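You operate a simulated robot arm through the tools that you are given. There is no shell and no other tool.

The job below is to be done with a simulated robot arm. You get a single attempt, and the scene is never put back.

TASK
Inspect panel 26 under the lit magnifier and sort it.
Fine: panel in the test bed; lamp off and arm aside after; pinholes to the red tray, else green.

It is judged by the outcome, as a careful person would: the job done as asked, and still so three seconds after it is handed in. It fails if anything else is knocked over, pushed out of place, dropped, spilled or broken.

THE ROBOT
A 6-joint arm with a two-finger gripper, fixed in place. Base frame: the origin is on the floor under the middle of its stand, x ahead of it, y to its left, z up. Units: m, rad, N and s.
It reaches about 1.298 m from its shoulder. Its first joint turns from -2.601 to 2.601 rad. Payload 1.57 kg.
The tool frame sits at the grasp point between the pads (the TCP): z along the fingers, y along the line on which they close. The tips reach 0.021 m beyond it. The gripper opens to 0.07 m; its body begins 0.05 m behind the TCP.
Orientation is told as [roll, pitch, yaw] about the base's x, y, z axes, in that order, counted from this pose: with the fingers straight down and closing along the base's y, the tool's x points along the base's -x, its y along +y and its z along -z.

THE INTERFACE
- The arm moves only by the tool move_arm. Its argument "deltas" is a list of rows, each a list of 3 entries, a list of its own where there are three numbers: the shift along the base's x, y, z in m, then the turn, a rotation vector about the base's x, y, z in rad, then the gripper command, from -1 (fully open) to 1 (shut), values between in proportion. In form: [[[x, y, z], [wx, wy, wz], grip], ...]. A call has 1 to 20 rows; each row shifts and turns the commanded pose from where the row before left it. A row lasts 0.2 s, in which the tool goes at most 0.05 m and 0.15 rad; a call with a longer step from one row to the next is refused whole, and so is a gripper value outside its range. Where a pose cannot be reached the arm comes as near as it can. A force on the tool above 40 N (or 10 N above the force at the start of the call, whichever is more), or a blocked arm, ends the call early, and 0.2 s more pass. Each finger travels about 0.1037 m/s and halts on what it meets, pressing with about 25 N; the grip force reading is that of the motor and also rises with nothing between the fingers. The clock runs only during rows and for 0.2 s after the last one: add rows that do not move to give the fingers time. It gives the time, the measured TCP pose, the force on the tool (base axes), the opening and the grip force at its end, in the units of the frame above (readings bear some noise), with the torque about the TCP (base axes, N m) and any sound that the robot's microphone picked up.
- Cameras (640 x 400 px; columns grow to the right, rows downward): "scene" is fixed at [0.0488, 0.6494, 1.5738]; the picture's right is [-0.69, -0.72, 0.00], its down [-0.31, 0.30, -0.90] and it looks along [0.65, -0.62, -0.43] (base axes); focal length 328 px, centre (320, 200). "wrist" rides on the gripper at [0.079, 0.004, -0.081] in the tool frame; the picture's right is [-0.05, 1.00, 0.00], its down [-0.67, -0.04, -0.74] and it looks along [-0.74, -0.04, 0.67] (tool axes); focal length 256 px, centre (320, 200). There is no depth. A picture from a camera that has moved, and an enlarged one, comes with that camera's place and axes in the base frame and with its lens.
- snapshot(camera): a new picture of that camera. No time passes.
- move_column(by): slides the trunk up (or, below 0, down) by that many m; the arm rides with it, the base frame stays. It gives what a move gives, with no picture.
- enlarge(camera, box): a new picture of the part [left, top, right, bottom] of that camera's present view, enlarged. No time passes.
- finish_job(): hands the job in; it is judged then, once.

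Nothing tells you positions but the pictures and the camera data. Unless the task says otherwise, let go and move clear before handing in.

The tools are called after "Request:" by a JSON object that holds its "name" and its "arguments". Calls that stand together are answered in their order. move_arm: Moves the arm, as the interface text tells. Its arguments: {"type":"object","properties":{"deltas":{"type":"array"}},"required":["deltas"]} The other tools are called the same way: move_column (by) moves the trunk up or down; snapshot (camera) takes a picture; enlarge (camera, box) takes an enlarged picture of a part of a camera's view; finish_job () hands the job in.

At the start:

```text
time_s: 0.0
position: [0.6307, -0.0926, 1.2326]
orientation: [0.0, 0.0, -0.001]
contact_force: [-0.2, -0.9, -1.0]
wrist_torque: [0.02, -0.01, 0.01]
width: 0.0699
gripper_force: 0.1
trunk travel left (down, up): [-0.914, 0.056]
```

scene: 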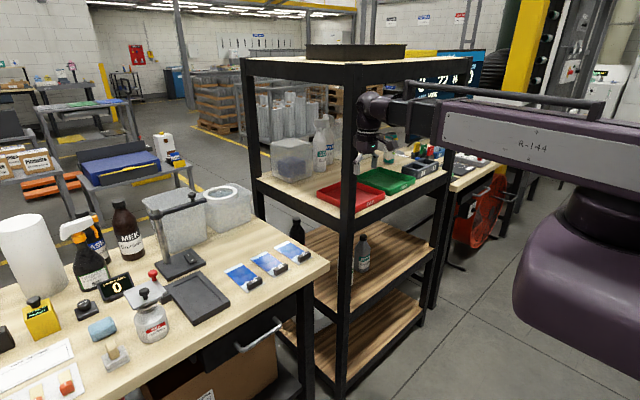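
wrist: 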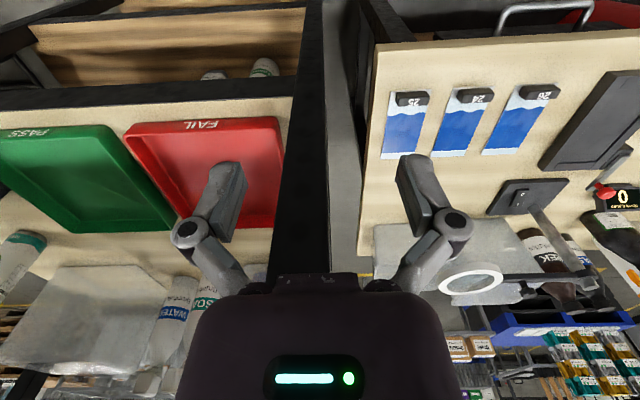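

I see a workbench with three blue panels (25, 24, 26), a lamp-like magnifier with a switch, and a shelf with green PASS and red FAIL trays. I'll look closer before moving.

Request:
{"name": "enlarge", "arguments": {"camera": "scene", "box": [130, 160, 330, 300]}}

Request:
{"name": "enlarge", "arguments": {"camera": "wrist", "box": [360, 40, 640, 215]}}

Request:
{"name": "enlarge", "arguments": {"camera": "scene", "box": [0, 200, 240, 400]}}

Request:
{"name": "enlarge", "arguments": {"camera": "scene", "box": [300, 80, 500, 220]}}

Request:
{"name": "enlarge", "arguments": {"camera": "wrist", "box": [360, 170, 640, 345]}}

```text
2.86 times, centred on (230, 230) of scene
camera zoom: at [0.0488, 0.6494, 1.5738], right [-0.69, -0.72, 0.0], down [-0.31, 0.3, -0.9], along [0.65, -0.62, -0.43], focal length 936 px, centre (577, 114)
```

zoom: 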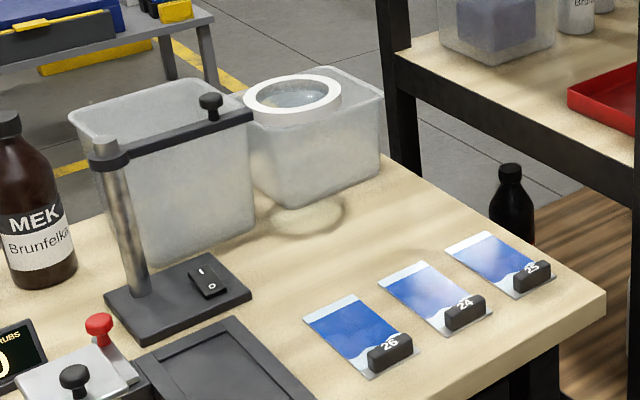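

```text
2.29 times, centred on (500, 128) of wrist
camera zoom: at [0.5504, -0.0886, 1.3148], right [0.05, 1.0, 0.0], down [0.67, -0.04, 0.74], along [0.74, -0.04, -0.67], focal length 585 px, centre (-91, 366)
```

zoom: 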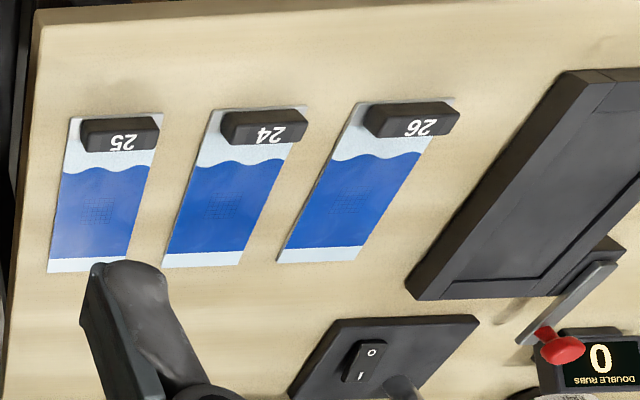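

```text
2.00 times, centred on (120, 300) of scene
camera zoom: at [0.0488, 0.6494, 1.5738], right [-0.69, -0.72, 0.0], down [-0.31, 0.3, -0.9], along [0.65, -0.62, -0.43], focal length 655 px, centre (720, 0)
```

zoom: 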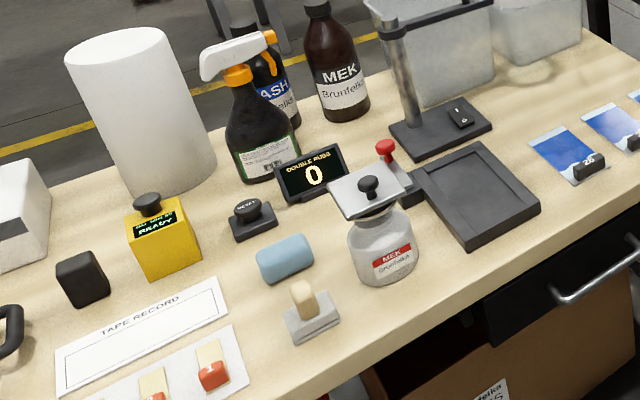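

```text
2.86 times, centred on (400, 150) of scene
camera zoom: at [0.0488, 0.6494, 1.5738], right [-0.69, -0.72, 0.0], down [-0.31, 0.3, -0.9], along [0.65, -0.62, -0.43], focal length 936 px, centre (91, 343)
```

zoom: 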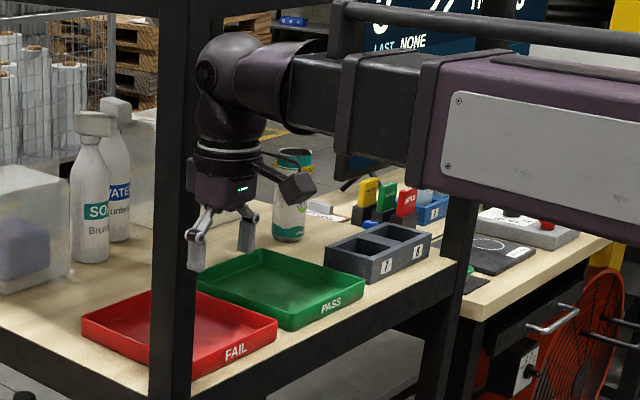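

```text
2.29 times, centred on (500, 258) of wrist
camera zoom: at [0.5504, -0.0886, 1.3148], right [0.05, 1.0, 0.0], down [0.67, -0.04, 0.74], along [0.74, -0.04, -0.67], focal length 585 px, centre (-91, 69)
```

zoom: 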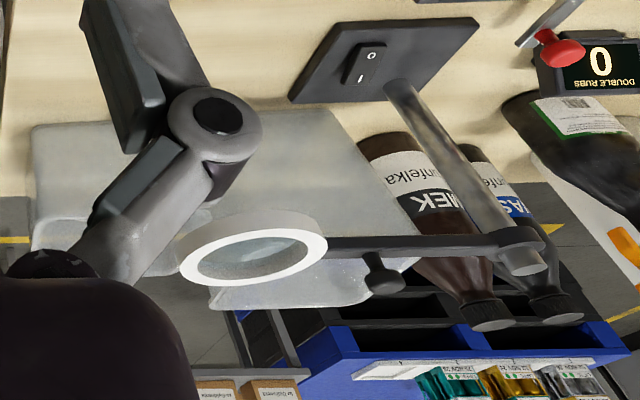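

I take panel 26's tag to be near (0.753, 0.250, 0.92), the lens at (1.044, 0.18, 1.10) and the test bed at about (0.83, 0.40), with the lens able to swing over it from a post near (1.04, 0.40). Next I'll enlarge the tag, bed, switch, knob, trays and display.

Request:
{"name": "enlarge", "arguments": {"camera": "scene", "box": [215, 235, 315, 298]}}

Request:
{"name": "enlarge", "arguments": {"camera": "scene", "box": [120, 180, 260, 268]}}

Request:
{"name": "enlarge", "arguments": {"camera": "scene", "box": [130, 250, 240, 330]}}

Request:
{"name": "enlarge", "arguments": {"camera": "scene", "box": [390, 40, 500, 110]}}

Request:
{"name": "enlarge", "arguments": {"camera": "wrist", "box": [0, 60, 320, 260]}}

```text
6.35 times, centred on (265, 266) of scene
camera zoom: at [0.0488, 0.6494, 1.5738], right [-0.69, -0.72, 0.0], down [-0.31, 0.3, -0.9], along [0.65, -0.62, -0.43], focal length 2079 px, centre (669, -222)
```

zoom: 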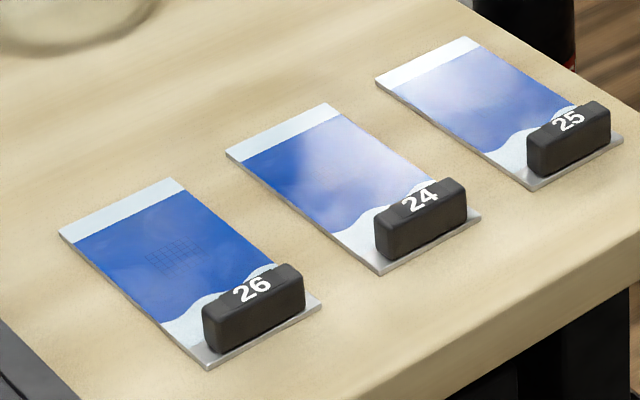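

```text
4.55 times, centred on (190, 224) of scene
camera zoom: at [0.0488, 0.6494, 1.5738], right [-0.69, -0.72, 0.0], down [-0.31, 0.3, -0.9], along [0.65, -0.62, -0.43], focal length 1488 px, centre (911, 91)
```

zoom: 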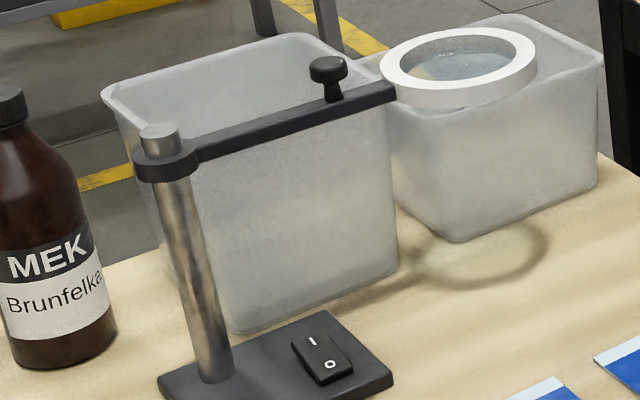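

```text
5.00 times, centred on (185, 290) of scene
camera zoom: at [0.0488, 0.6494, 1.5738], right [-0.69, -0.72, 0.0], down [-0.31, 0.3, -0.9], along [0.65, -0.62, -0.43], focal length 1637 px, centre (995, -250)
```

zoom: 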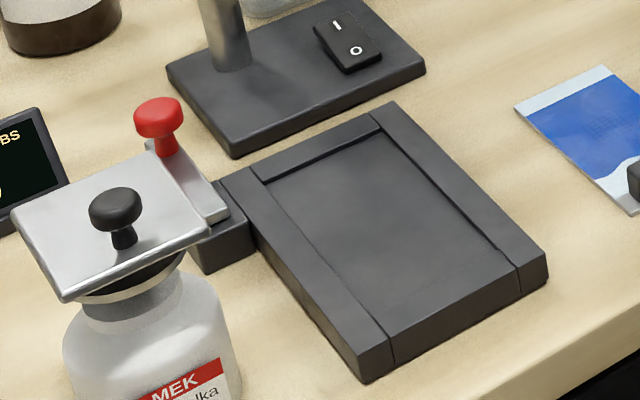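

```text
5.71 times, centred on (445, 75) of scene
camera zoom: at [0.0488, 0.6494, 1.5738], right [-0.69, -0.72, 0.0], down [-0.31, 0.3, -0.9], along [0.65, -0.62, -0.43], focal length 1871 px, centre (-394, 914)
```

zoom: 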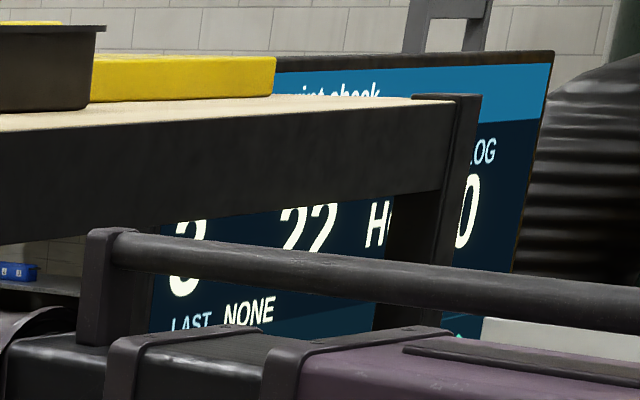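

```text
2.00 times, centred on (160, 160) of wrist
camera zoom: at [0.5504, -0.0886, 1.3148], right [0.05, 1.0, 0.0], down [0.67, -0.04, 0.74], along [0.74, -0.04, -0.67], focal length 512 px, centre (640, 280)
```

zoom: 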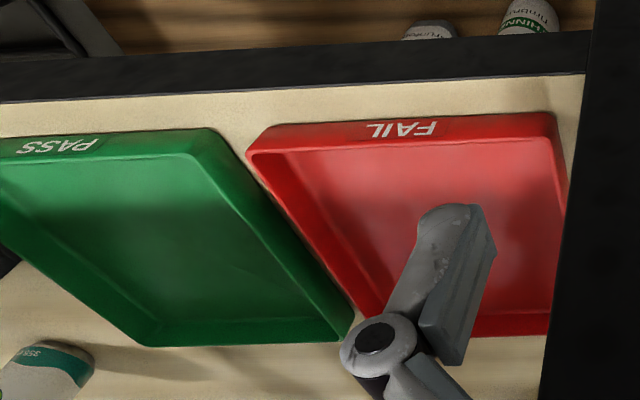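

The bed spans about x 0.74–0.92, y 0.34–0.45; panel 26 lies at x 0.75–0.89, y 0.21–0.28, and the FAIL tray is at x 0.70–0.90, y −0.34…−0.15 with the PASS tray to its right. I'll move above the front of panel 26 and look closer.

Request:
{"name": "move_arm", "arguments": {"deltas": [[[0.0, 0.043, -0.005], [0, 0, 0], -1], [[0.0, 0.043, -0.005], [0, 0, 0], -1], [[0.0, 0.043, -0.01], [0, 0, 0], -1], [[0.005, 0.043, -0.01], [0, 0, 0], -1], [[0.005, 0.043, -0.01], [0, 0, 0], -1], [[0.01, 0.043, -0.01], [0, 0, 0], -1], [[0.01, 0.043, -0.01], [0, 0, 0], -1], [[0.01, 0.042, -0.01], [0, 0, 0], -1], [[0, 0, 0], [0, 0, 0], -1]]}}

Request:
{"name": "snapshot", "arguments": {"camera": "wrist"}}

Request:
{"name": "snapshot", "arguments": {"camera": "scene"}}

```text
time_s: 2.0
position: [0.6697, 0.2492, 1.2326]
orientation: [-0.002, 0.0, -0.001]
contact_force: [-1.2, -0.6, -0.1]
wrist_torque: [0.03, -0.02, -0.02]
width: 0.0702
gripper_force: 0.0
out of reach, approached as far as the arm can: row 1, 2, 3, 4, 5, 6, 7, 8
trunk travel left (down, up): [-0.914, 0.056]
```

```text
taken
camera wrist: at [0.5895, 0.2526, 1.315], right [0.05, 1.0, 0.0], down [0.67, -0.04, 0.75], along [0.74, -0.04, -0.67], focal length 256 px, centre (320, 200)
```

wrist: 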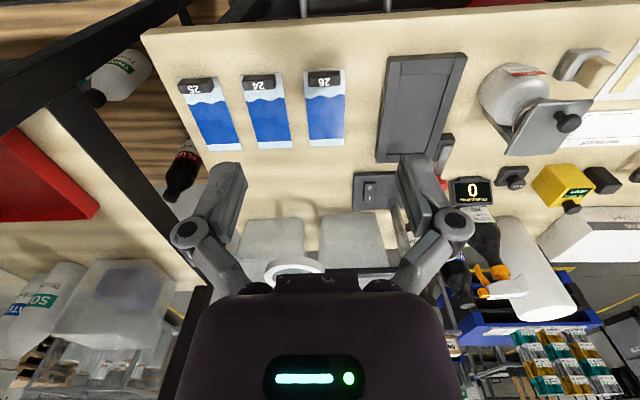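

```text
taken
```

scene: 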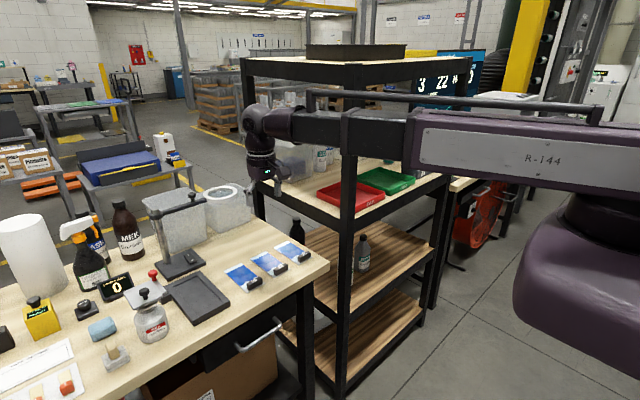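

The arm kept its height (z stayed at 1.2326), so vertical travel seems to come from the trunk; the panels and bed are now well in view of the wrist camera. I'll look closely at the arm's shape, panel 26, the bed and the magnifier.

Request:
{"name": "enlarge", "arguments": {"camera": "wrist", "box": [160, 40, 480, 240]}}

Request:
{"name": "enlarge", "arguments": {"camera": "scene", "box": [220, 60, 640, 322]}}

Request:
{"name": "enlarge", "arguments": {"camera": "wrist", "box": [340, 40, 500, 140]}}

Request:
{"name": "enlarge", "arguments": {"camera": "wrist", "box": [280, 60, 370, 155]}}

```text
2.00 times, centred on (320, 140) of wrist
camera zoom: at [0.5895, 0.2526, 1.315], right [0.05, 1.0, 0.0], down [0.67, -0.04, 0.75], along [0.74, -0.04, -0.67], focal length 512 px, centre (320, 320)
```

zoom: 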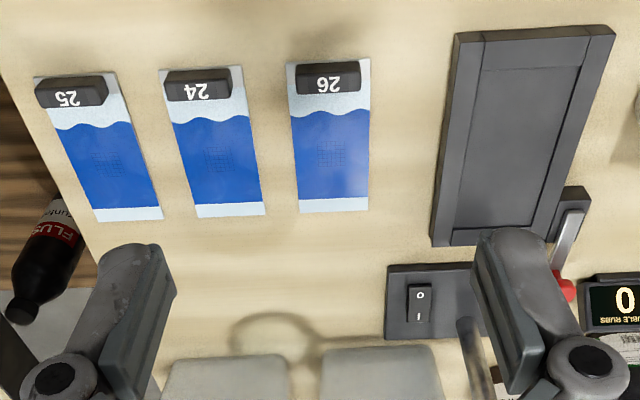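

```text
1.52 times, centred on (430, 191) of scene
camera zoom: at [0.0488, 0.6494, 1.5738], right [-0.69, -0.72, 0.0], down [-0.31, 0.3, -0.9], along [0.65, -0.62, -0.43], focal length 499 px, centre (152, 214)
```

zoom: 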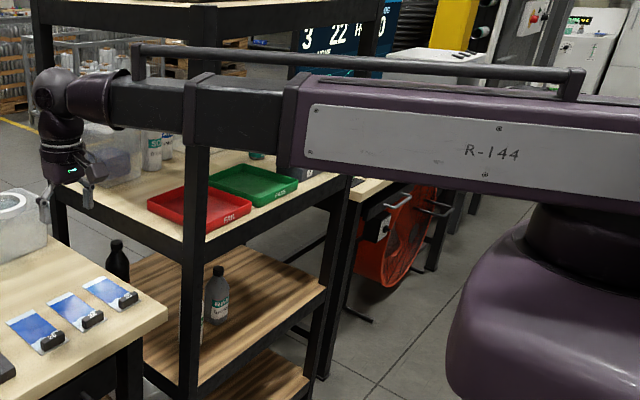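

```text
4.00 times, centred on (420, 90) of wrist
camera zoom: at [0.5895, 0.2526, 1.315], right [0.05, 1.0, 0.0], down [0.67, -0.04, 0.75], along [0.74, -0.04, -0.67], focal length 1024 px, centre (-80, 640)
```

zoom: 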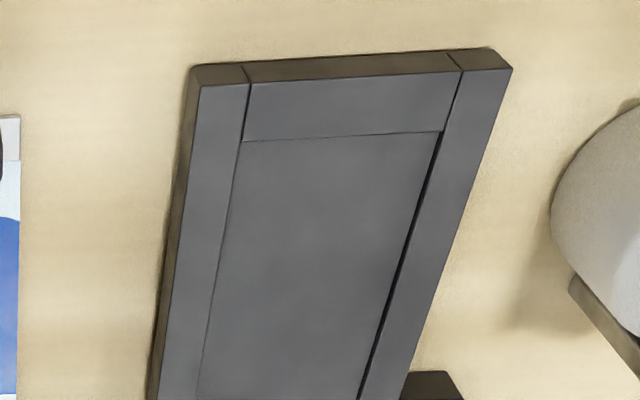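

```text
4.21 times, centred on (325, 108) of wrist
camera zoom: at [0.5895, 0.2526, 1.315], right [0.05, 1.0, 0.0], down [0.67, -0.04, 0.75], along [0.74, -0.04, -0.67], focal length 1078 px, centre (299, 590)
```

zoom: 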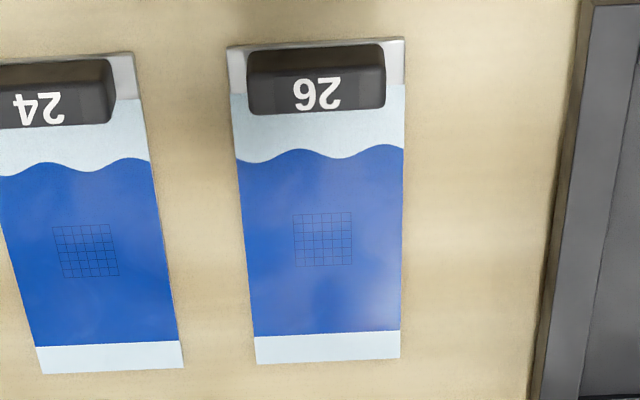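

The arm is a telescoping boom on a lift, so I'll drive height with the trunk. I now take panel 26 to be centred at (0.815, 0.250) with its tag at (0.756, 0.250, top 0.925), the bed recess at x 0.754–0.900, y 0.365–0.439, and the rocker switch with "I" at about (1.013, 0.338) and "O" at (0.979, 0.339). First I'll test tilting the wrist here in free space.

Request:
{"name": "move_arm", "arguments": {"deltas": [[[0, 0, 0], [0, 0, 0], -1]]}}

Request:
{"name": "move_arm", "arguments": {"deltas": [[[0, 0, 0], [0, -0.15, 0], -1], [[0, 0, 0], [0, -0.15, 0], -1]]}}

```text
time_s: 2.4
position: [0.669, 0.2485, 1.2331]
orientation: [0.0, -0.002, 0.0]
contact_force: [0.7, 0.6, -0.9]
wrist_torque: [0.01, -0.02, 0.0]
width: 0.0701
gripper_force: 0.0
trunk travel left (down, up): [-0.914, 0.056]
```

```text
time_s: 3.0
position: [0.6698, 0.2492, 1.2414]
orientation: [0.0, -0.303, 0.002]
contact_force: [0.9, 0.0, -0.2]
wrist_torque: [-0.01, -0.02, 0.0]
width: 0.0699
gripper_force: 0.0
out of reach, approached as far as the arm can: row 2
trunk travel left (down, up): [-0.914, 0.056]
```

Tilting works and the height shifts as expected. I'll tilt to about 0.5 rad with fingers closed, move to x≈0.95 in front of the switch, then check the view before lowering.

Request:
{"name": "move_arm", "arguments": {"deltas": [[[0.04, 0.0127, 0.009], [0, -0.15, 0], 0], [[0.04, 0.0127, 0.004], [0, -0.05, 0], 1], [[0.04, 0.0127, 0], [0, 0, 0], 1], [[0.04, 0.0127, 0], [0, 0, 0], 1], [[0.04, 0.0127, 0], [0, 0, 0], 1], [[0.04, 0.0127, 0], [0, 0, 0], 1], [[0.04, 0.0127, 0], [0, 0, 0], 1], [[0, 0, 0], [0, 0, 0], 1]]}}

Request:
{"name": "snapshot", "arguments": {"camera": "wrist"}}

Request:
{"name": "snapshot", "arguments": {"camera": "scene"}}

```text
time_s: 4.8
position: [0.947, 0.3405, 1.2562]
orientation: [0.0, -0.502, 0.0]
contact_force: [-0.4, -0.7, -1.1]
wrist_torque: [-0.01, -0.03, -0.01]
width: 0.0
gripper_force: 25.1
trunk travel left (down, up): [-0.914, 0.056]
```

```text
taken
camera wrist: at [0.8383, 0.3441, 1.2902], right [0.05, 1.0, 0.03], down [0.23, -0.04, 0.97], along [0.97, -0.04, -0.23], focal length 256 px, centre (320, 200)
```

wrist: 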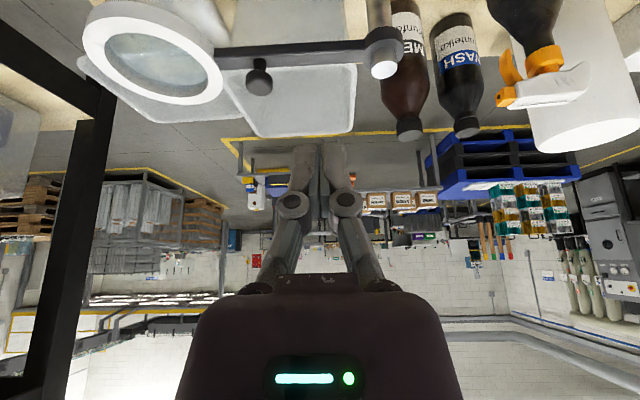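

```text
taken
```

scene: 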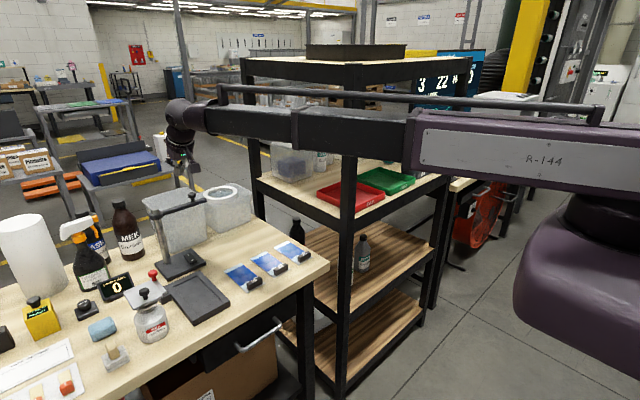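

The magnifier bar is just ahead at x≈1.04, z≈1.10 with the knob at (1.04, 0.28). I'll lower the trunk in front of it, then look again.

Request:
{"name": "move_column", "arguments": {"by": -0.2}}

Request:
{"name": "snapshot", "arguments": {"camera": "wrist"}}

Request:
{"name": "snapshot", "arguments": {"camera": "scene"}}

```text
time_s: 7.0
position: [0.9474, 0.3395, 1.0555]
orientation: [0.001, -0.5, 0.0]
contact_force: [0.3, -0.3, -1.1]
wrist_torque: [0.03, 0.0, 0.02]
width: 0.0
gripper_force: 24.6
trunk travel left (down, up): [-0.714, 0.256]
```

```text
taken
camera wrist: at [0.8389, 0.3443, 1.0897], right [0.05, 1.0, 0.03], down [0.23, -0.04, 0.97], along [0.97, -0.04, -0.23], focal length 256 px, centre (320, 200)
```

wrist: 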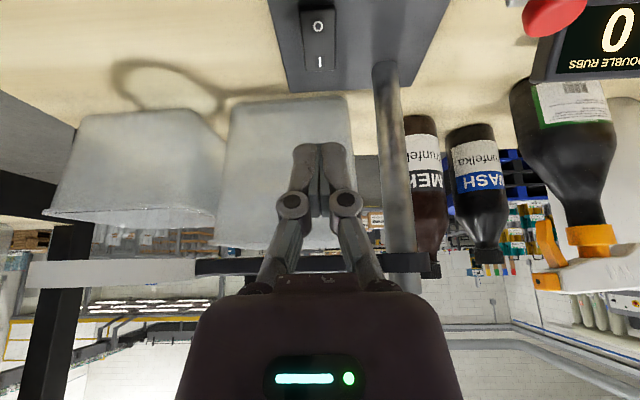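

```text
taken
```

scene: 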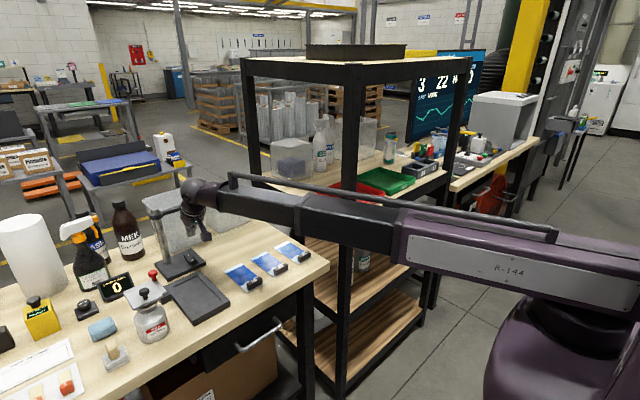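

The rocker is right ahead: "I" at about (1.018, 0.340), "O" at (0.984, 0.341). I'll lower to just above it and slide forward beneath the bar over the "I" end.

Request:
{"name": "move_column", "arguments": {"by": -0.07}}

Request:
{"name": "move_arm", "arguments": {"deltas": [[[0.023, 0, 0], [0, 0, 0], 1], [[0.023, 0, 0], [0, 0, 0], 1], [[0.022, 0, 0], [0, 0, 0], 1], [[0, 0, 0], [0, 0, 0], 1]]}}

Request:
{"name": "snapshot", "arguments": {"camera": "wrist"}}

Request:
{"name": "enlarge", "arguments": {"camera": "scene", "box": [130, 170, 260, 290]}}

```text
time_s: 8.1
position: [0.947, 0.3399, 0.9854]
orientation: [-0.002, -0.5, -0.001]
contact_force: [-0.9, 0.7, 1.2]
wrist_torque: [-0.03, 0.0, 0.0]
width: 0.0002
gripper_force: 24.5
trunk travel left (down, up): [-0.644, 0.326]
```

```text
time_s: 9.1
position: [1.0149, 0.3388, 0.9864]
orientation: [0.0, -0.499, -0.001]
contact_force: [-0.6, 0.9, 0.1]
wrist_torque: [-0.01, 0.01, -0.01]
width: 0.0001
gripper_force: 25.6
trunk travel left (down, up): [-0.644, 0.326]
```

```text
taken
camera wrist: at [0.9063, 0.3436, 1.0197], right [0.05, 1.0, 0.03], down [0.23, -0.04, 0.97], along [0.97, -0.04, -0.23], focal length 256 px, centre (320, 200)
```

wrist: 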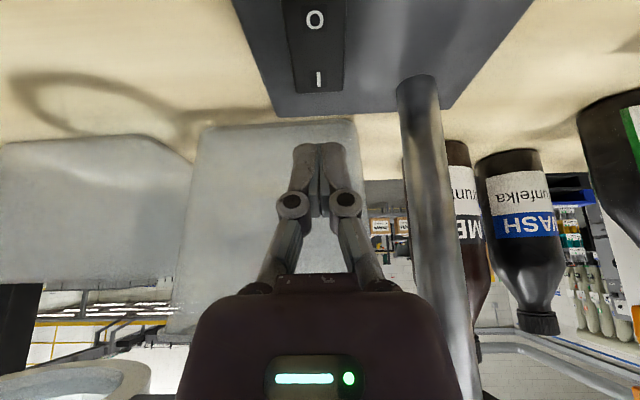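

```text
3.33 times, centred on (195, 230) of scene
camera zoom: at [0.0488, 0.6494, 1.5738], right [-0.69, -0.72, 0.0], down [-0.31, 0.3, -0.9], along [0.65, -0.62, -0.43], focal length 1092 px, centre (737, 100)
```

zoom: 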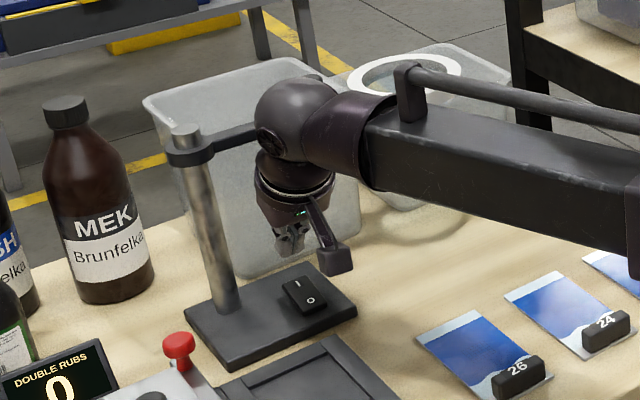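

The fingertips hover just above the "I" end of the rocker and clear of the bar. I'll come down in small trunk steps, watching the force.

Request:
{"name": "move_column", "arguments": {"by": -0.02}}

Request:
{"name": "move_column", "arguments": {"by": -0.006}}

```text
time_s: 9.7
position: [1.0144, 0.3405, 0.9637]
orientation: [0.0, -0.498, 0.0]
contact_force: [-0.5, 1.1, -0.3]
wrist_torque: [-0.02, 0.01, -0.02]
width: 0.0
gripper_force: 24.6
trunk travel left (down, up): [-0.624, 0.346]
```

```text
time_s: 10.3
position: [1.0146, 0.3395, 0.9595]
orientation: [0.0, -0.499, 0.0]
contact_force: [-0.4, 0.3, -0.3]
wrist_torque: [0.0, 0.0, 0.01]
width: 0.0002
gripper_force: 24.8
trunk travel left (down, up): [-0.618, 0.352]
```

Request:
{"name": "enlarge", "arguments": {"camera": "wrist", "box": [220, 0, 420, 200]}}

Request:
{"name": "enlarge", "arguments": {"camera": "scene", "box": [165, 215, 245, 280]}}

```text
2.00 times, centred on (320, 100) of wrist
camera zoom: at [0.9062, 0.3437, 0.9937], right [0.05, 1.0, 0.03], down [0.23, -0.04, 0.97], along [0.97, -0.04, -0.23], focal length 512 px, centre (320, 400)
```

zoom: 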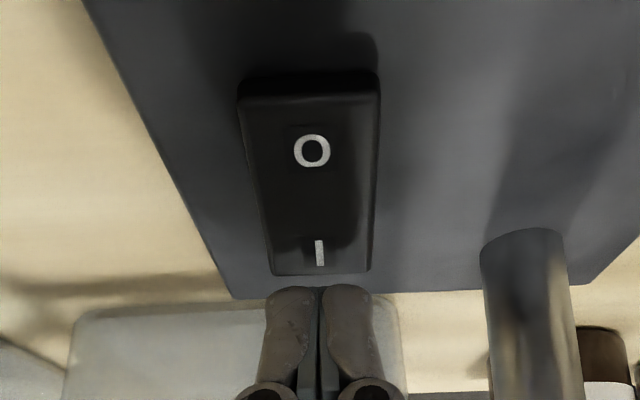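

```text
6.15 times, centred on (205, 248) of scene
camera zoom: at [0.0488, 0.6494, 1.5738], right [-0.69, -0.72, 0.0], down [-0.31, 0.3, -0.9], along [0.65, -0.62, -0.43], focal length 2015 px, centre (1028, -92)
```

zoom: 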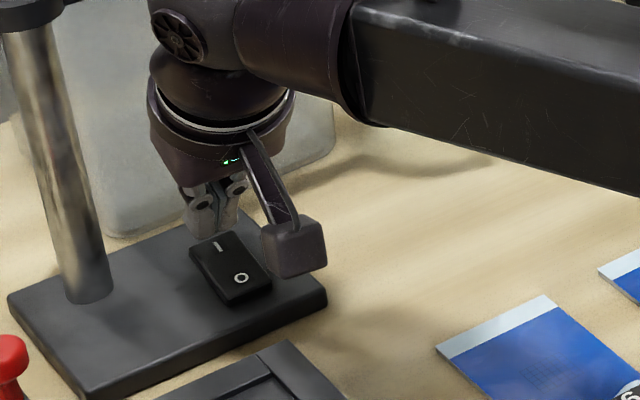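

The tips sit over the far ("I") part of the rocker with no contact yet. I'll continue down a few millimetres at a time.

Request:
{"name": "move_column", "arguments": {"by": -0.004}}

Request:
{"name": "move_column", "arguments": {"by": -0.003}}

```text
time_s: 10.8
position: [1.015, 0.3383, 0.9555]
orientation: [-0.001, -0.499, 0.001]
contact_force: [-1.1, -0.2, -0.3]
wrist_torque: [-0.01, 0.02, -0.02]
width: 0.0003
gripper_force: 25.1
trunk travel left (down, up): [-0.614, 0.356]
```

```text
time_s: 11.3
position: [1.015, 0.3398, 0.9531]
orientation: [-0.002, -0.5, 0.001]
contact_force: [-0.4, 0.7, -0.1]
wrist_torque: [-0.01, -0.04, -0.02]
width: 0.0
gripper_force: 24.2
trunk travel left (down, up): [-0.611, 0.359]
```

Request:
{"name": "move_column", "arguments": {"by": -0.003}}

Request:
{"name": "enlarge", "arguments": {"camera": "wrist", "box": [220, 0, 420, 200]}}

Request:
{"name": "enlarge", "arguments": {"camera": "scene", "box": [165, 215, 245, 280]}}

```text
time_s: 11.8
position: [1.0148, 0.3393, 0.9501]
orientation: [0.0, -0.498, 0.001]
contact_force: [0.0, -0.7, 0.8]
wrist_torque: [0.02, -0.03, 0.0]
width: 0.0061
gripper_force: 28.4
trunk travel left (down, up): [-0.608, 0.362]
```

```text
2.00 times, centred on (320, 100) of wrist
camera zoom: at [0.9061, 0.3437, 0.9837], right [0.05, 1.0, 0.03], down [0.23, -0.04, 0.97], along [0.97, -0.04, -0.23], focal length 512 px, centre (320, 400)
```

zoom: 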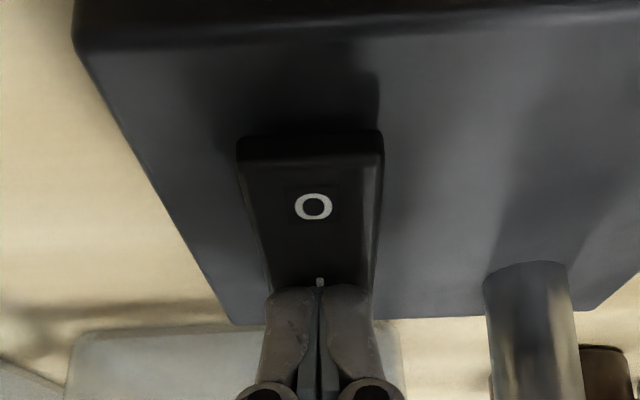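

```text
6.15 times, centred on (205, 248) of scene
camera zoom: at [0.0488, 0.6494, 1.5738], right [-0.69, -0.72, 0.0], down [-0.31, 0.3, -0.9], along [0.65, -0.62, -0.43], focal length 2015 px, centre (1028, -92)
```

zoom: 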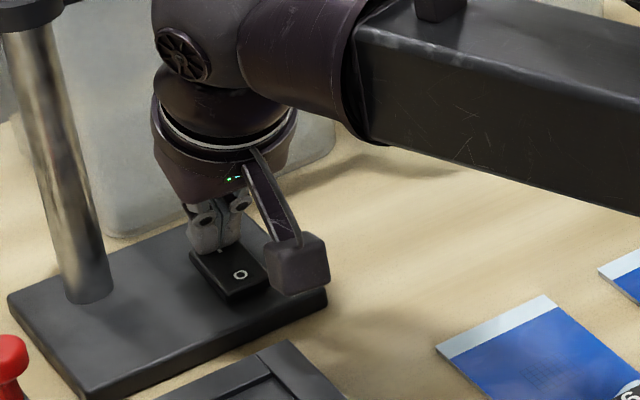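

Something just registered at the fingers (width and motor force changed), so I'm at the rocker surface. A small further press next.

Request:
{"name": "move_column", "arguments": {"by": -0.002}}

Request:
{"name": "enlarge", "arguments": {"camera": "scene", "box": [130, 170, 260, 290]}}

```text
time_s: 12.4
position: [1.0141, 0.3398, 0.9477]
orientation: [0.001, -0.5, 0.0]
contact_force: [-0.6, 0.5, -0.1]
wrist_torque: [-0.01, 0.06, 0.0]
width: 0.0
gripper_force: 28.8
trunk travel left (down, up): [-0.606, 0.364]
heard: click
```

```text
3.33 times, centred on (195, 230) of scene
camera zoom: at [0.0488, 0.6494, 1.5738], right [-0.69, -0.72, 0.0], down [-0.31, 0.3, -0.9], along [0.65, -0.62, -0.43], focal length 1092 px, centre (737, 100)
```

zoom: 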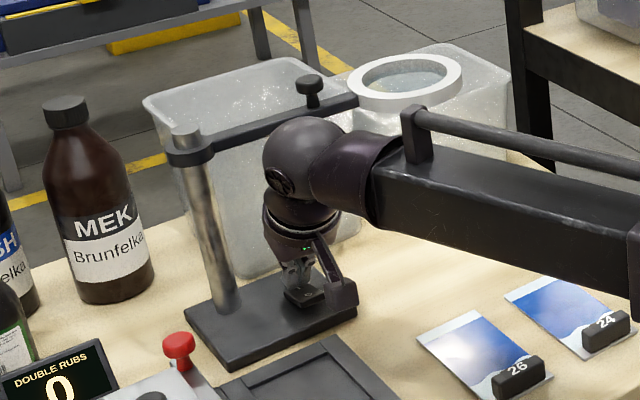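

I heard a click and the lamp looks lit. I'll back off: raise a little, pull back from under the bar, then raise fully and check.

Request:
{"name": "move_column", "arguments": {"by": 0.03}}

Request:
{"name": "move_arm", "arguments": {"deltas": [[[-0.03, 0, 0], [0, 0, 0], 1], [[-0.04, -0.01, 0], [0, 0, 0], 1], [[-0.04, -0.01, 0], [0, 0, 0], 1], [[-0.04, -0.015, 0], [0, 0, 0], 1], [[-0.04, -0.015, 0], [0, 0, 0], 1], [[-0.04, -0.02, 0], [0, 0, 0], 1], [[-0.03, -0.02, 0], [0, 0, 0], 1], [[0, 0, 0], [0, 0, 0], 1]]}}

Request:
{"name": "move_column", "arguments": {"by": 0.14}}

Request:
{"name": "enlarge", "arguments": {"camera": "scene", "box": [130, 170, 330, 310]}}

Request:
{"name": "snapshot", "arguments": {"camera": "wrist"}}

```text
time_s: 13.1
position: [1.0144, 0.34, 0.9769]
orientation: [0.001, -0.5, 0.002]
contact_force: [-0.1, -0.5, -0.3]
wrist_torque: [-0.01, -0.01, 0.01]
width: 0.0
gripper_force: 28.9
trunk travel left (down, up): [-0.636, 0.334]
```

```text
time_s: 14.9
position: [0.7529, 0.2475, 0.9784]
orientation: [0.0, -0.497, 0.001]
contact_force: [0.0, -0.1, -1.0]
wrist_torque: [-0.02, 0.0, -0.01]
width: 0.0
gripper_force: 28.3
out of reach, approached as far as the arm can: row 5
trunk travel left (down, up): [-0.636, 0.334]
```

```text
time_s: 16.6
position: [0.753, 0.2475, 1.1172]
orientation: [0.0, -0.498, 0.0]
contact_force: [0.4, 1.5, 0.3]
wrist_torque: [0.0, 0.01, 0.03]
width: 0.0
gripper_force: 28.6
trunk travel left (down, up): [-0.776, 0.194]
```

```text
2.86 times, centred on (230, 240) of scene
camera zoom: at [0.0488, 0.6494, 1.5738], right [-0.69, -0.72, 0.0], down [-0.31, 0.3, -0.9], along [0.65, -0.62, -0.43], focal length 936 px, centre (577, 86)
```

zoom: 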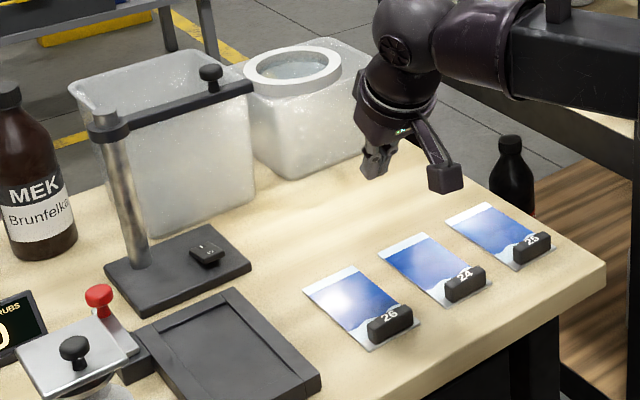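

```text
taken
camera wrist: at [0.6445, 0.2526, 1.1516], right [0.05, 1.0, 0.03], down [0.23, -0.04, 0.97], along [0.97, -0.04, -0.23], focal length 256 px, centre (320, 200)
```

wrist: 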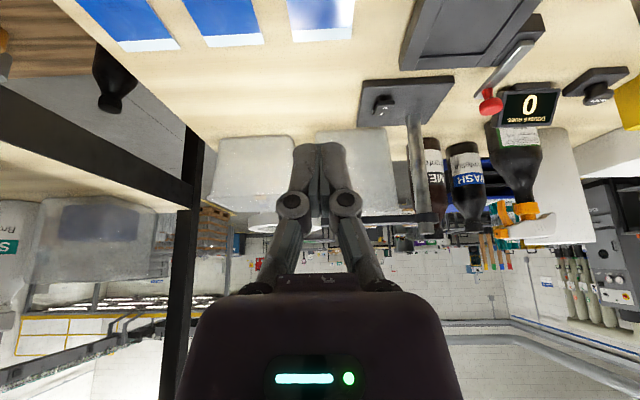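

The lamp is on. Now I'll bring the gripper upright and open over panel 26's tag and check alignment.

Request:
{"name": "move_arm", "arguments": {"deltas": [[[0, 0, -0.011], [0, 0.15, 0], -1], [[0, 0, -0.008], [0, 0.15, 0], -1], [[0, 0, -0.004], [0, 0.15, 0], -1], [[0, 0, 0], [0, 0.05, 0], -1], [[0.003, 0.0025, 0], [0, 0, 0], -1], [[0, 0, 0], [0, 0, 0], -1]]}}

Request:
{"name": "snapshot", "arguments": {"camera": "wrist"}}

```text
time_s: 18.0
position: [0.7555, 0.2496, 1.0949]
orientation: [0.0, 0.001, -0.001]
contact_force: [-0.6, 0.3, 0.8]
wrist_torque: [0.01, -0.02, -0.01]
width: 0.0698
gripper_force: 0.2
trunk travel left (down, up): [-0.776, 0.194]
```

```text
taken
camera wrist: at [0.676, 0.2553, 1.1769], right [0.05, 1.0, 0.0], down [0.67, -0.04, 0.74], along [0.74, -0.04, -0.67], focal length 256 px, centre (320, 200)
```

wrist: 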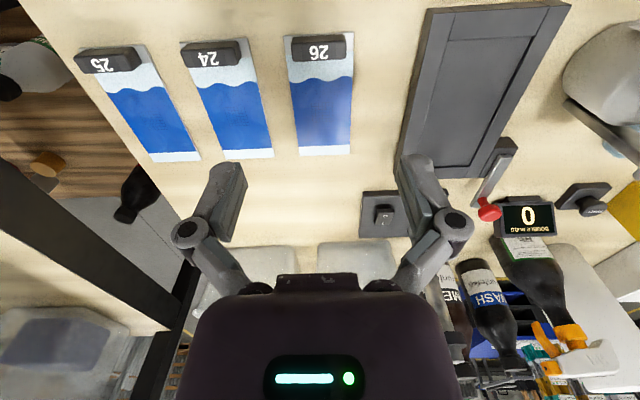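

Panel 26's tag is nearly straight below. I'll lower part-way and re-measure.

Request:
{"name": "move_column", "arguments": {"by": -0.1}}

Request:
{"name": "snapshot", "arguments": {"camera": "wrist"}}

Request:
{"name": "enlarge", "arguments": {"camera": "wrist", "box": [200, 20, 440, 220]}}

Request:
{"name": "enlarge", "arguments": {"camera": "scene", "box": [200, 220, 320, 310]}}

```text
time_s: 19.3
position: [0.7558, 0.2516, 0.9955]
orientation: [0.002, 0.0, 0.0]
contact_force: [0.0, -0.2, -0.7]
wrist_torque: [-0.03, -0.03, -0.03]
width: 0.0697
gripper_force: 0.0
trunk travel left (down, up): [-0.676, 0.294]
```

```text
taken
camera wrist: at [0.676, 0.2553, 1.0769], right [0.05, 1.0, 0.0], down [0.67, -0.04, 0.74], along [0.74, -0.04, -0.67], focal length 256 px, centre (320, 200)
```

wrist: 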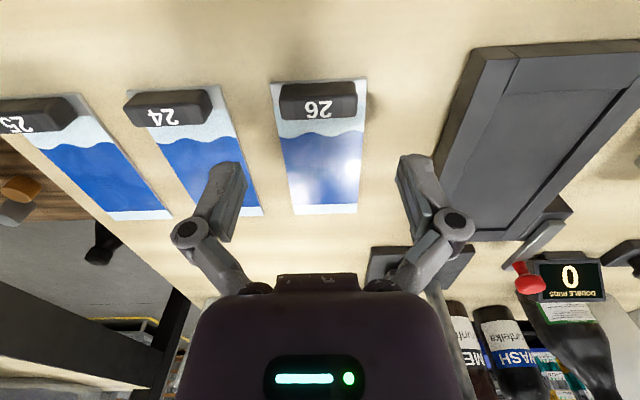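

```text
2.00 times, centred on (320, 120) of wrist
camera zoom: at [0.676, 0.2553, 1.0769], right [0.05, 1.0, 0.0], down [0.67, -0.04, 0.74], along [0.74, -0.04, -0.67], focal length 512 px, centre (320, 360)
```

zoom: 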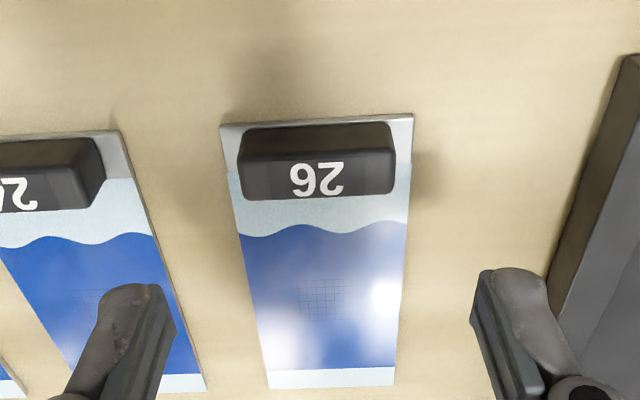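

```text
4.44 times, centred on (260, 265) of scene
camera zoom: at [0.0488, 0.6494, 1.5738], right [-0.69, -0.72, 0.0], down [-0.31, 0.3, -0.9], along [0.65, -0.62, -0.43], focal length 1456 px, centre (587, -89)
```

zoom: 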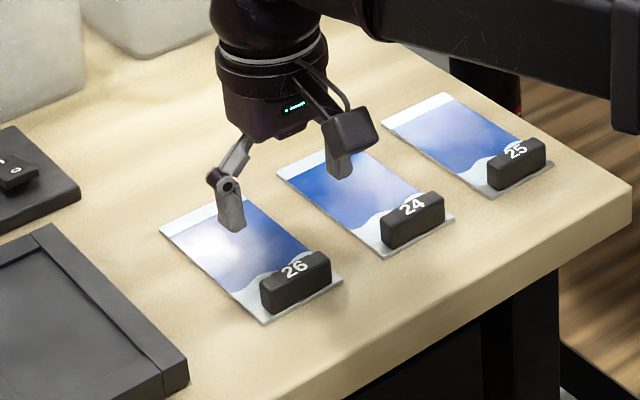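

The tag's top centre measures (0.757, 0.2497, ~0.923) and the open fingers straddle it evenly. I'll lower so the tips stop just above the plate.

Request:
{"name": "move_arm", "arguments": {"deltas": [[[0.001, 0, 0], [0, 0, 0], -1], [[0, 0, 0], [0, 0, 0], -1]]}}

Request:
{"name": "move_column", "arguments": {"by": -0.05}}

Request:
{"name": "snapshot", "arguments": {"camera": "wrist"}}

Request:
{"name": "enlarge", "arguments": {"camera": "scene", "box": [220, 240, 300, 305]}}

```text
time_s: 19.9
position: [0.7567, 0.2504, 0.9946]
orientation: [0.0, 0.001, 0.0]
contact_force: [0.2, 0.2, -0.5]
wrist_torque: [-0.02, -0.01, -0.03]
width: 0.0699
gripper_force: 0.0
trunk travel left (down, up): [-0.676, 0.294]
```

```text
time_s: 20.8
position: [0.7574, 0.251, 0.9453]
orientation: [0.001, 0.0, -0.001]
contact_force: [0.1, 0.1, 0.6]
wrist_torque: [0.03, 0.03, 0.02]
width: 0.0701
gripper_force: 0.0
trunk travel left (down, up): [-0.626, 0.344]
```

```text
taken
camera wrist: at [0.6769, 0.2554, 1.0269], right [0.05, 1.0, 0.0], down [0.67, -0.04, 0.74], along [0.74, -0.04, -0.67], focal length 256 px, centre (320, 200)
```

wrist: 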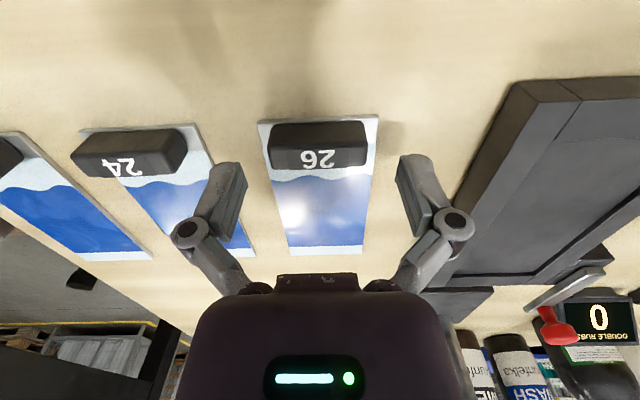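

```text
6.15 times, centred on (260, 272) of scene
camera zoom: at [0.0488, 0.6494, 1.5738], right [-0.69, -0.72, 0.0], down [-0.31, 0.3, -0.9], along [0.65, -0.62, -0.43], focal length 2015 px, centre (689, -246)
```

zoom: 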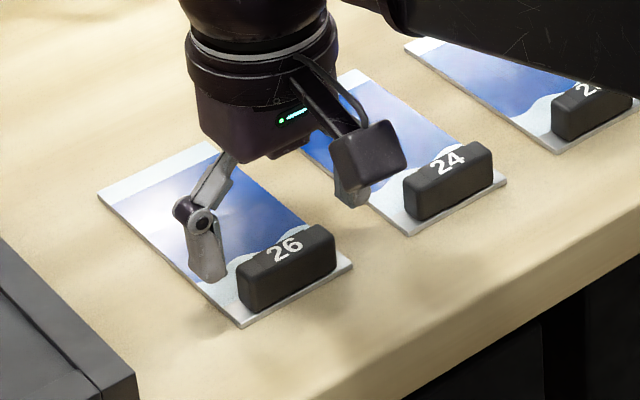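

Tips are alongside the tag's top. I'll lower the last 13 mm and look before closing.

Request:
{"name": "move_column", "arguments": {"by": -0.013}}

Request:
{"name": "enlarge", "arguments": {"camera": "wrist", "box": [200, 80, 440, 240]}}

Request:
{"name": "enlarge", "arguments": {"camera": "scene", "box": [220, 240, 300, 305]}}

```text
time_s: 21.4
position: [0.7557, 0.2505, 0.9329]
orientation: [0.002, 0.0, 0.0]
contact_force: [0.0, 0.7, -0.3]
wrist_torque: [0.0, -0.01, -0.02]
width: 0.0697
gripper_force: 0.0
trunk travel left (down, up): [-0.613, 0.357]
```

```text
2.50 times, centred on (320, 160) of wrist
camera zoom: at [0.6769, 0.2554, 1.0138], right [0.05, 1.0, 0.0], down [0.67, -0.04, 0.74], along [0.74, -0.04, -0.67], focal length 640 px, centre (320, 300)
```

zoom: 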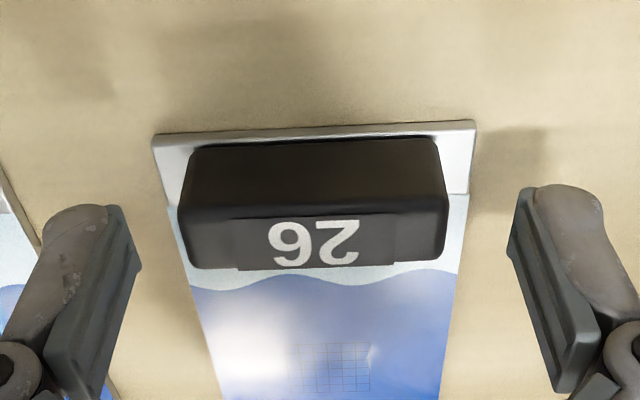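

```text
6.15 times, centred on (260, 272) of scene
camera zoom: at [0.0488, 0.6494, 1.5738], right [-0.69, -0.72, 0.0], down [-0.31, 0.3, -0.9], along [0.65, -0.62, -0.43], focal length 2015 px, centre (689, -246)
```

zoom: 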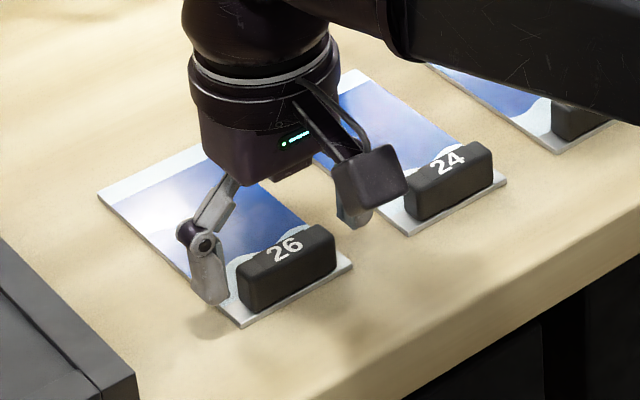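

The fingers straddle the tag with the tips just above the plate. Closing the grip now.

Request:
{"name": "move_arm", "arguments": {"deltas": [[[0, 0, 0], [0, 0, 0], 0.2], [[0, 0, 0], [0, 0, 0], 0.6], [[0, 0, 0], [0, 0, 0], 1], [[0, 0, 0], [0, 0, 0], 1], [[0, 0, 0], [0, 0, 0], 1]]}}

Request:
{"name": "enlarge", "arguments": {"camera": "wrist", "box": [200, 80, 440, 240]}}

Request:
{"name": "enlarge", "arguments": {"camera": "scene", "box": [220, 240, 300, 305]}}

```text
time_s: 22.6
position: [0.7553, 0.2498, 0.9329]
orientation: [0.0, 0.0, 0.0]
contact_force: [-0.1, 0.4, 7.9]
wrist_torque: [0.01, 0.05, -0.02]
width: 0.0495
gripper_force: 25.0
trunk travel left (down, up): [-0.613, 0.357]
```

```text
2.50 times, centred on (320, 160) of wrist
camera zoom: at [0.6766, 0.2553, 1.0142], right [0.05, 1.0, 0.0], down [0.67, -0.04, 0.75], along [0.74, -0.04, -0.67], focal length 640 px, centre (320, 300)
```

zoom: 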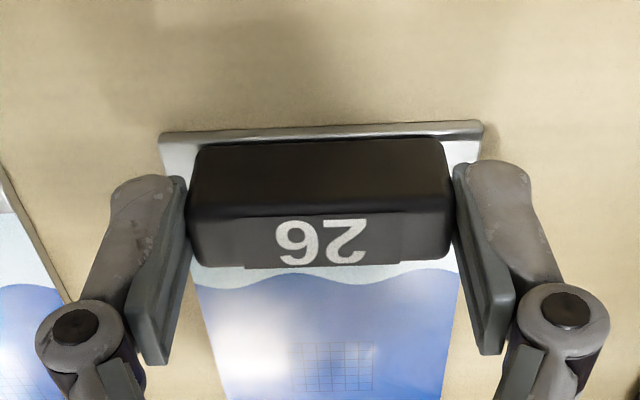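

```text
6.15 times, centred on (260, 272) of scene
camera zoom: at [0.0488, 0.6494, 1.5738], right [-0.69, -0.72, 0.0], down [-0.31, 0.3, -0.9], along [0.65, -0.62, -0.43], focal length 2015 px, centre (689, -246)
```

zoom: 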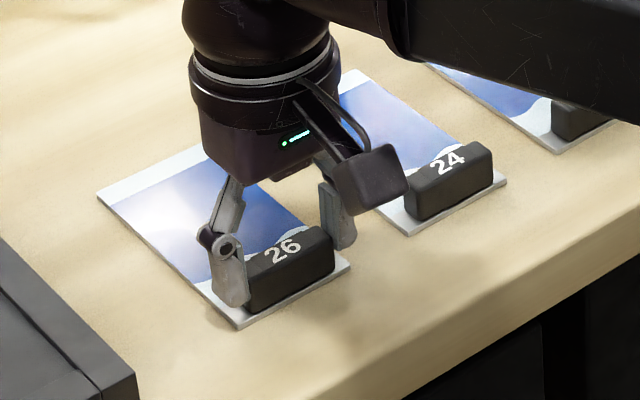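

The tag is gripped at 49.5 mm. I'll lift a little and check that the panel comes with it level.

Request:
{"name": "move_column", "arguments": {"by": 0.03}}

Request:
{"name": "enlarge", "arguments": {"camera": "scene", "box": [200, 220, 320, 310]}}

Request:
{"name": "enlarge", "arguments": {"camera": "wrist", "box": [160, 40, 480, 240]}}

```text
time_s: 23.4
position: [0.7571, 0.2507, 0.9608]
orientation: [0.0, 0.0, -0.001]
contact_force: [-0.5, 1.4, -0.1]
wrist_torque: [0.01, 0.03, 0.03]
width: 0.0493
gripper_force: 25.2
trunk travel left (down, up): [-0.643, 0.327]
```

```text
4.44 times, centred on (260, 265) of scene
camera zoom: at [0.0488, 0.6494, 1.5738], right [-0.69, -0.72, 0.0], down [-0.31, 0.3, -0.9], along [0.65, -0.62, -0.43], focal length 1456 px, centre (587, -89)
```

zoom: 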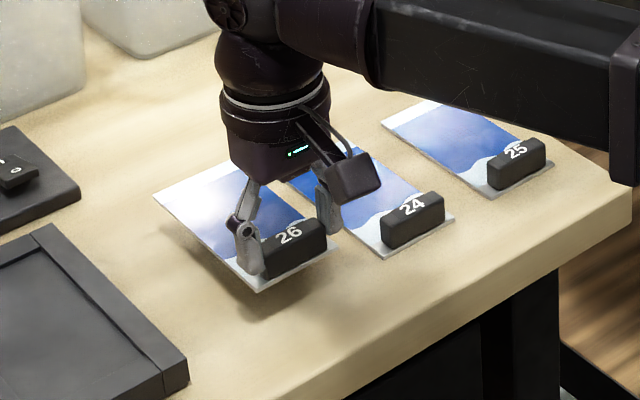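

```text
2.00 times, centred on (320, 140) of wrist
camera zoom: at [0.6771, 0.2555, 1.0438], right [0.05, 1.0, 0.0], down [0.67, -0.04, 0.74], along [0.74, -0.04, -0.67], focal length 512 px, centre (320, 320)
```

zoom: 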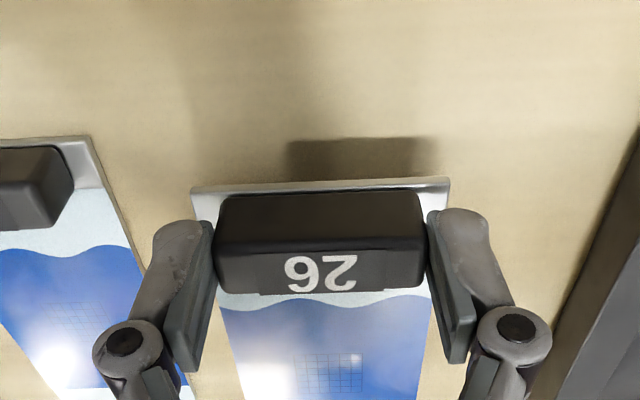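

The panel is lifted level. I'll raise it a bit more and carry it over the test bed recess, then check the alignment.

Request:
{"name": "move_column", "arguments": {"by": 0.04}}

Request:
{"name": "move_arm", "arguments": {"deltas": [[[0.002, 0.025, 0], [0, 0, 0], 1], [[0.002, 0.025, 0], [0, 0, 0], 1], [[0.002, 0.025, 0], [0, 0, 0], 1], [[0.002, 0.025, 0], [0, 0, 0], 1], [[0.002, 0.026, 0], [0, 0, 0], 1], [[0.002, 0.026, 0], [0, 0, 0], 1], [[0, 0, 0], [0, 0, 0], 1]]}}

Request:
{"name": "snapshot", "arguments": {"camera": "wrist"}}

Request:
{"name": "enlarge", "arguments": {"camera": "scene", "box": [140, 230, 260, 320]}}

```text
time_s: 24.2
position: [0.7567, 0.251, 1.0015]
orientation: [0.0, 0.0, 0.001]
contact_force: [0.2, -0.8, -1.2]
wrist_torque: [0.02, 0.05, 0.0]
width: 0.0493
gripper_force: 24.7
trunk travel left (down, up): [-0.683, 0.287]
```

```text
time_s: 25.8
position: [0.7693, 0.4031, 1.002]
orientation: [-0.001, 0.0, 0.0]
contact_force: [0.0, -0.5, -0.3]
wrist_torque: [-0.01, 0.03, 0.0]
width: 0.0491
gripper_force: 25.2
trunk travel left (down, up): [-0.683, 0.287]
```

```text
taken
camera wrist: at [0.689, 0.4077, 1.0838], right [0.05, 1.0, 0.0], down [0.67, -0.04, 0.74], along [0.74, -0.04, -0.67], focal length 256 px, centre (320, 200)
```

wrist: 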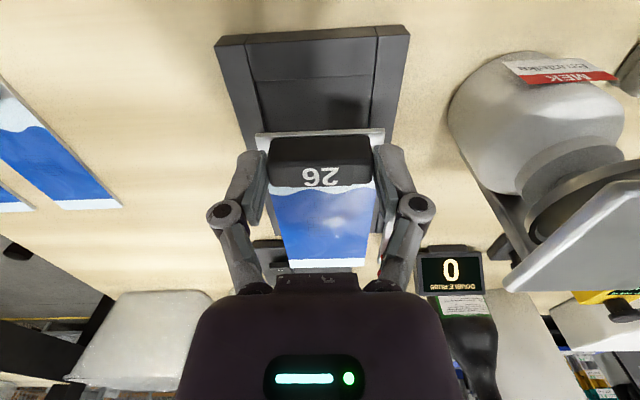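

```text
4.44 times, centred on (200, 275) of scene
camera zoom: at [0.0488, 0.6494, 1.5738], right [-0.69, -0.72, 0.0], down [-0.31, 0.3, -0.9], along [0.65, -0.62, -0.43], focal length 1456 px, centre (853, -133)
```

zoom: 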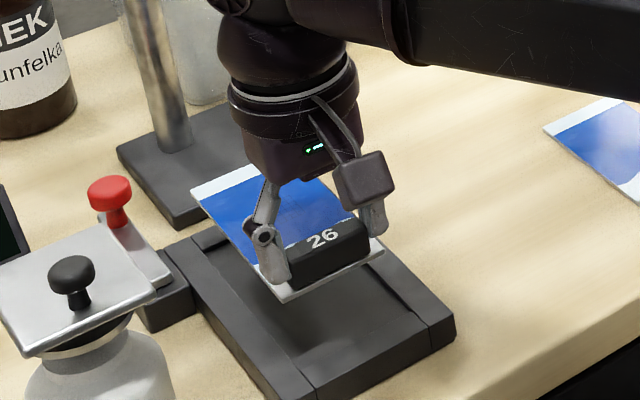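

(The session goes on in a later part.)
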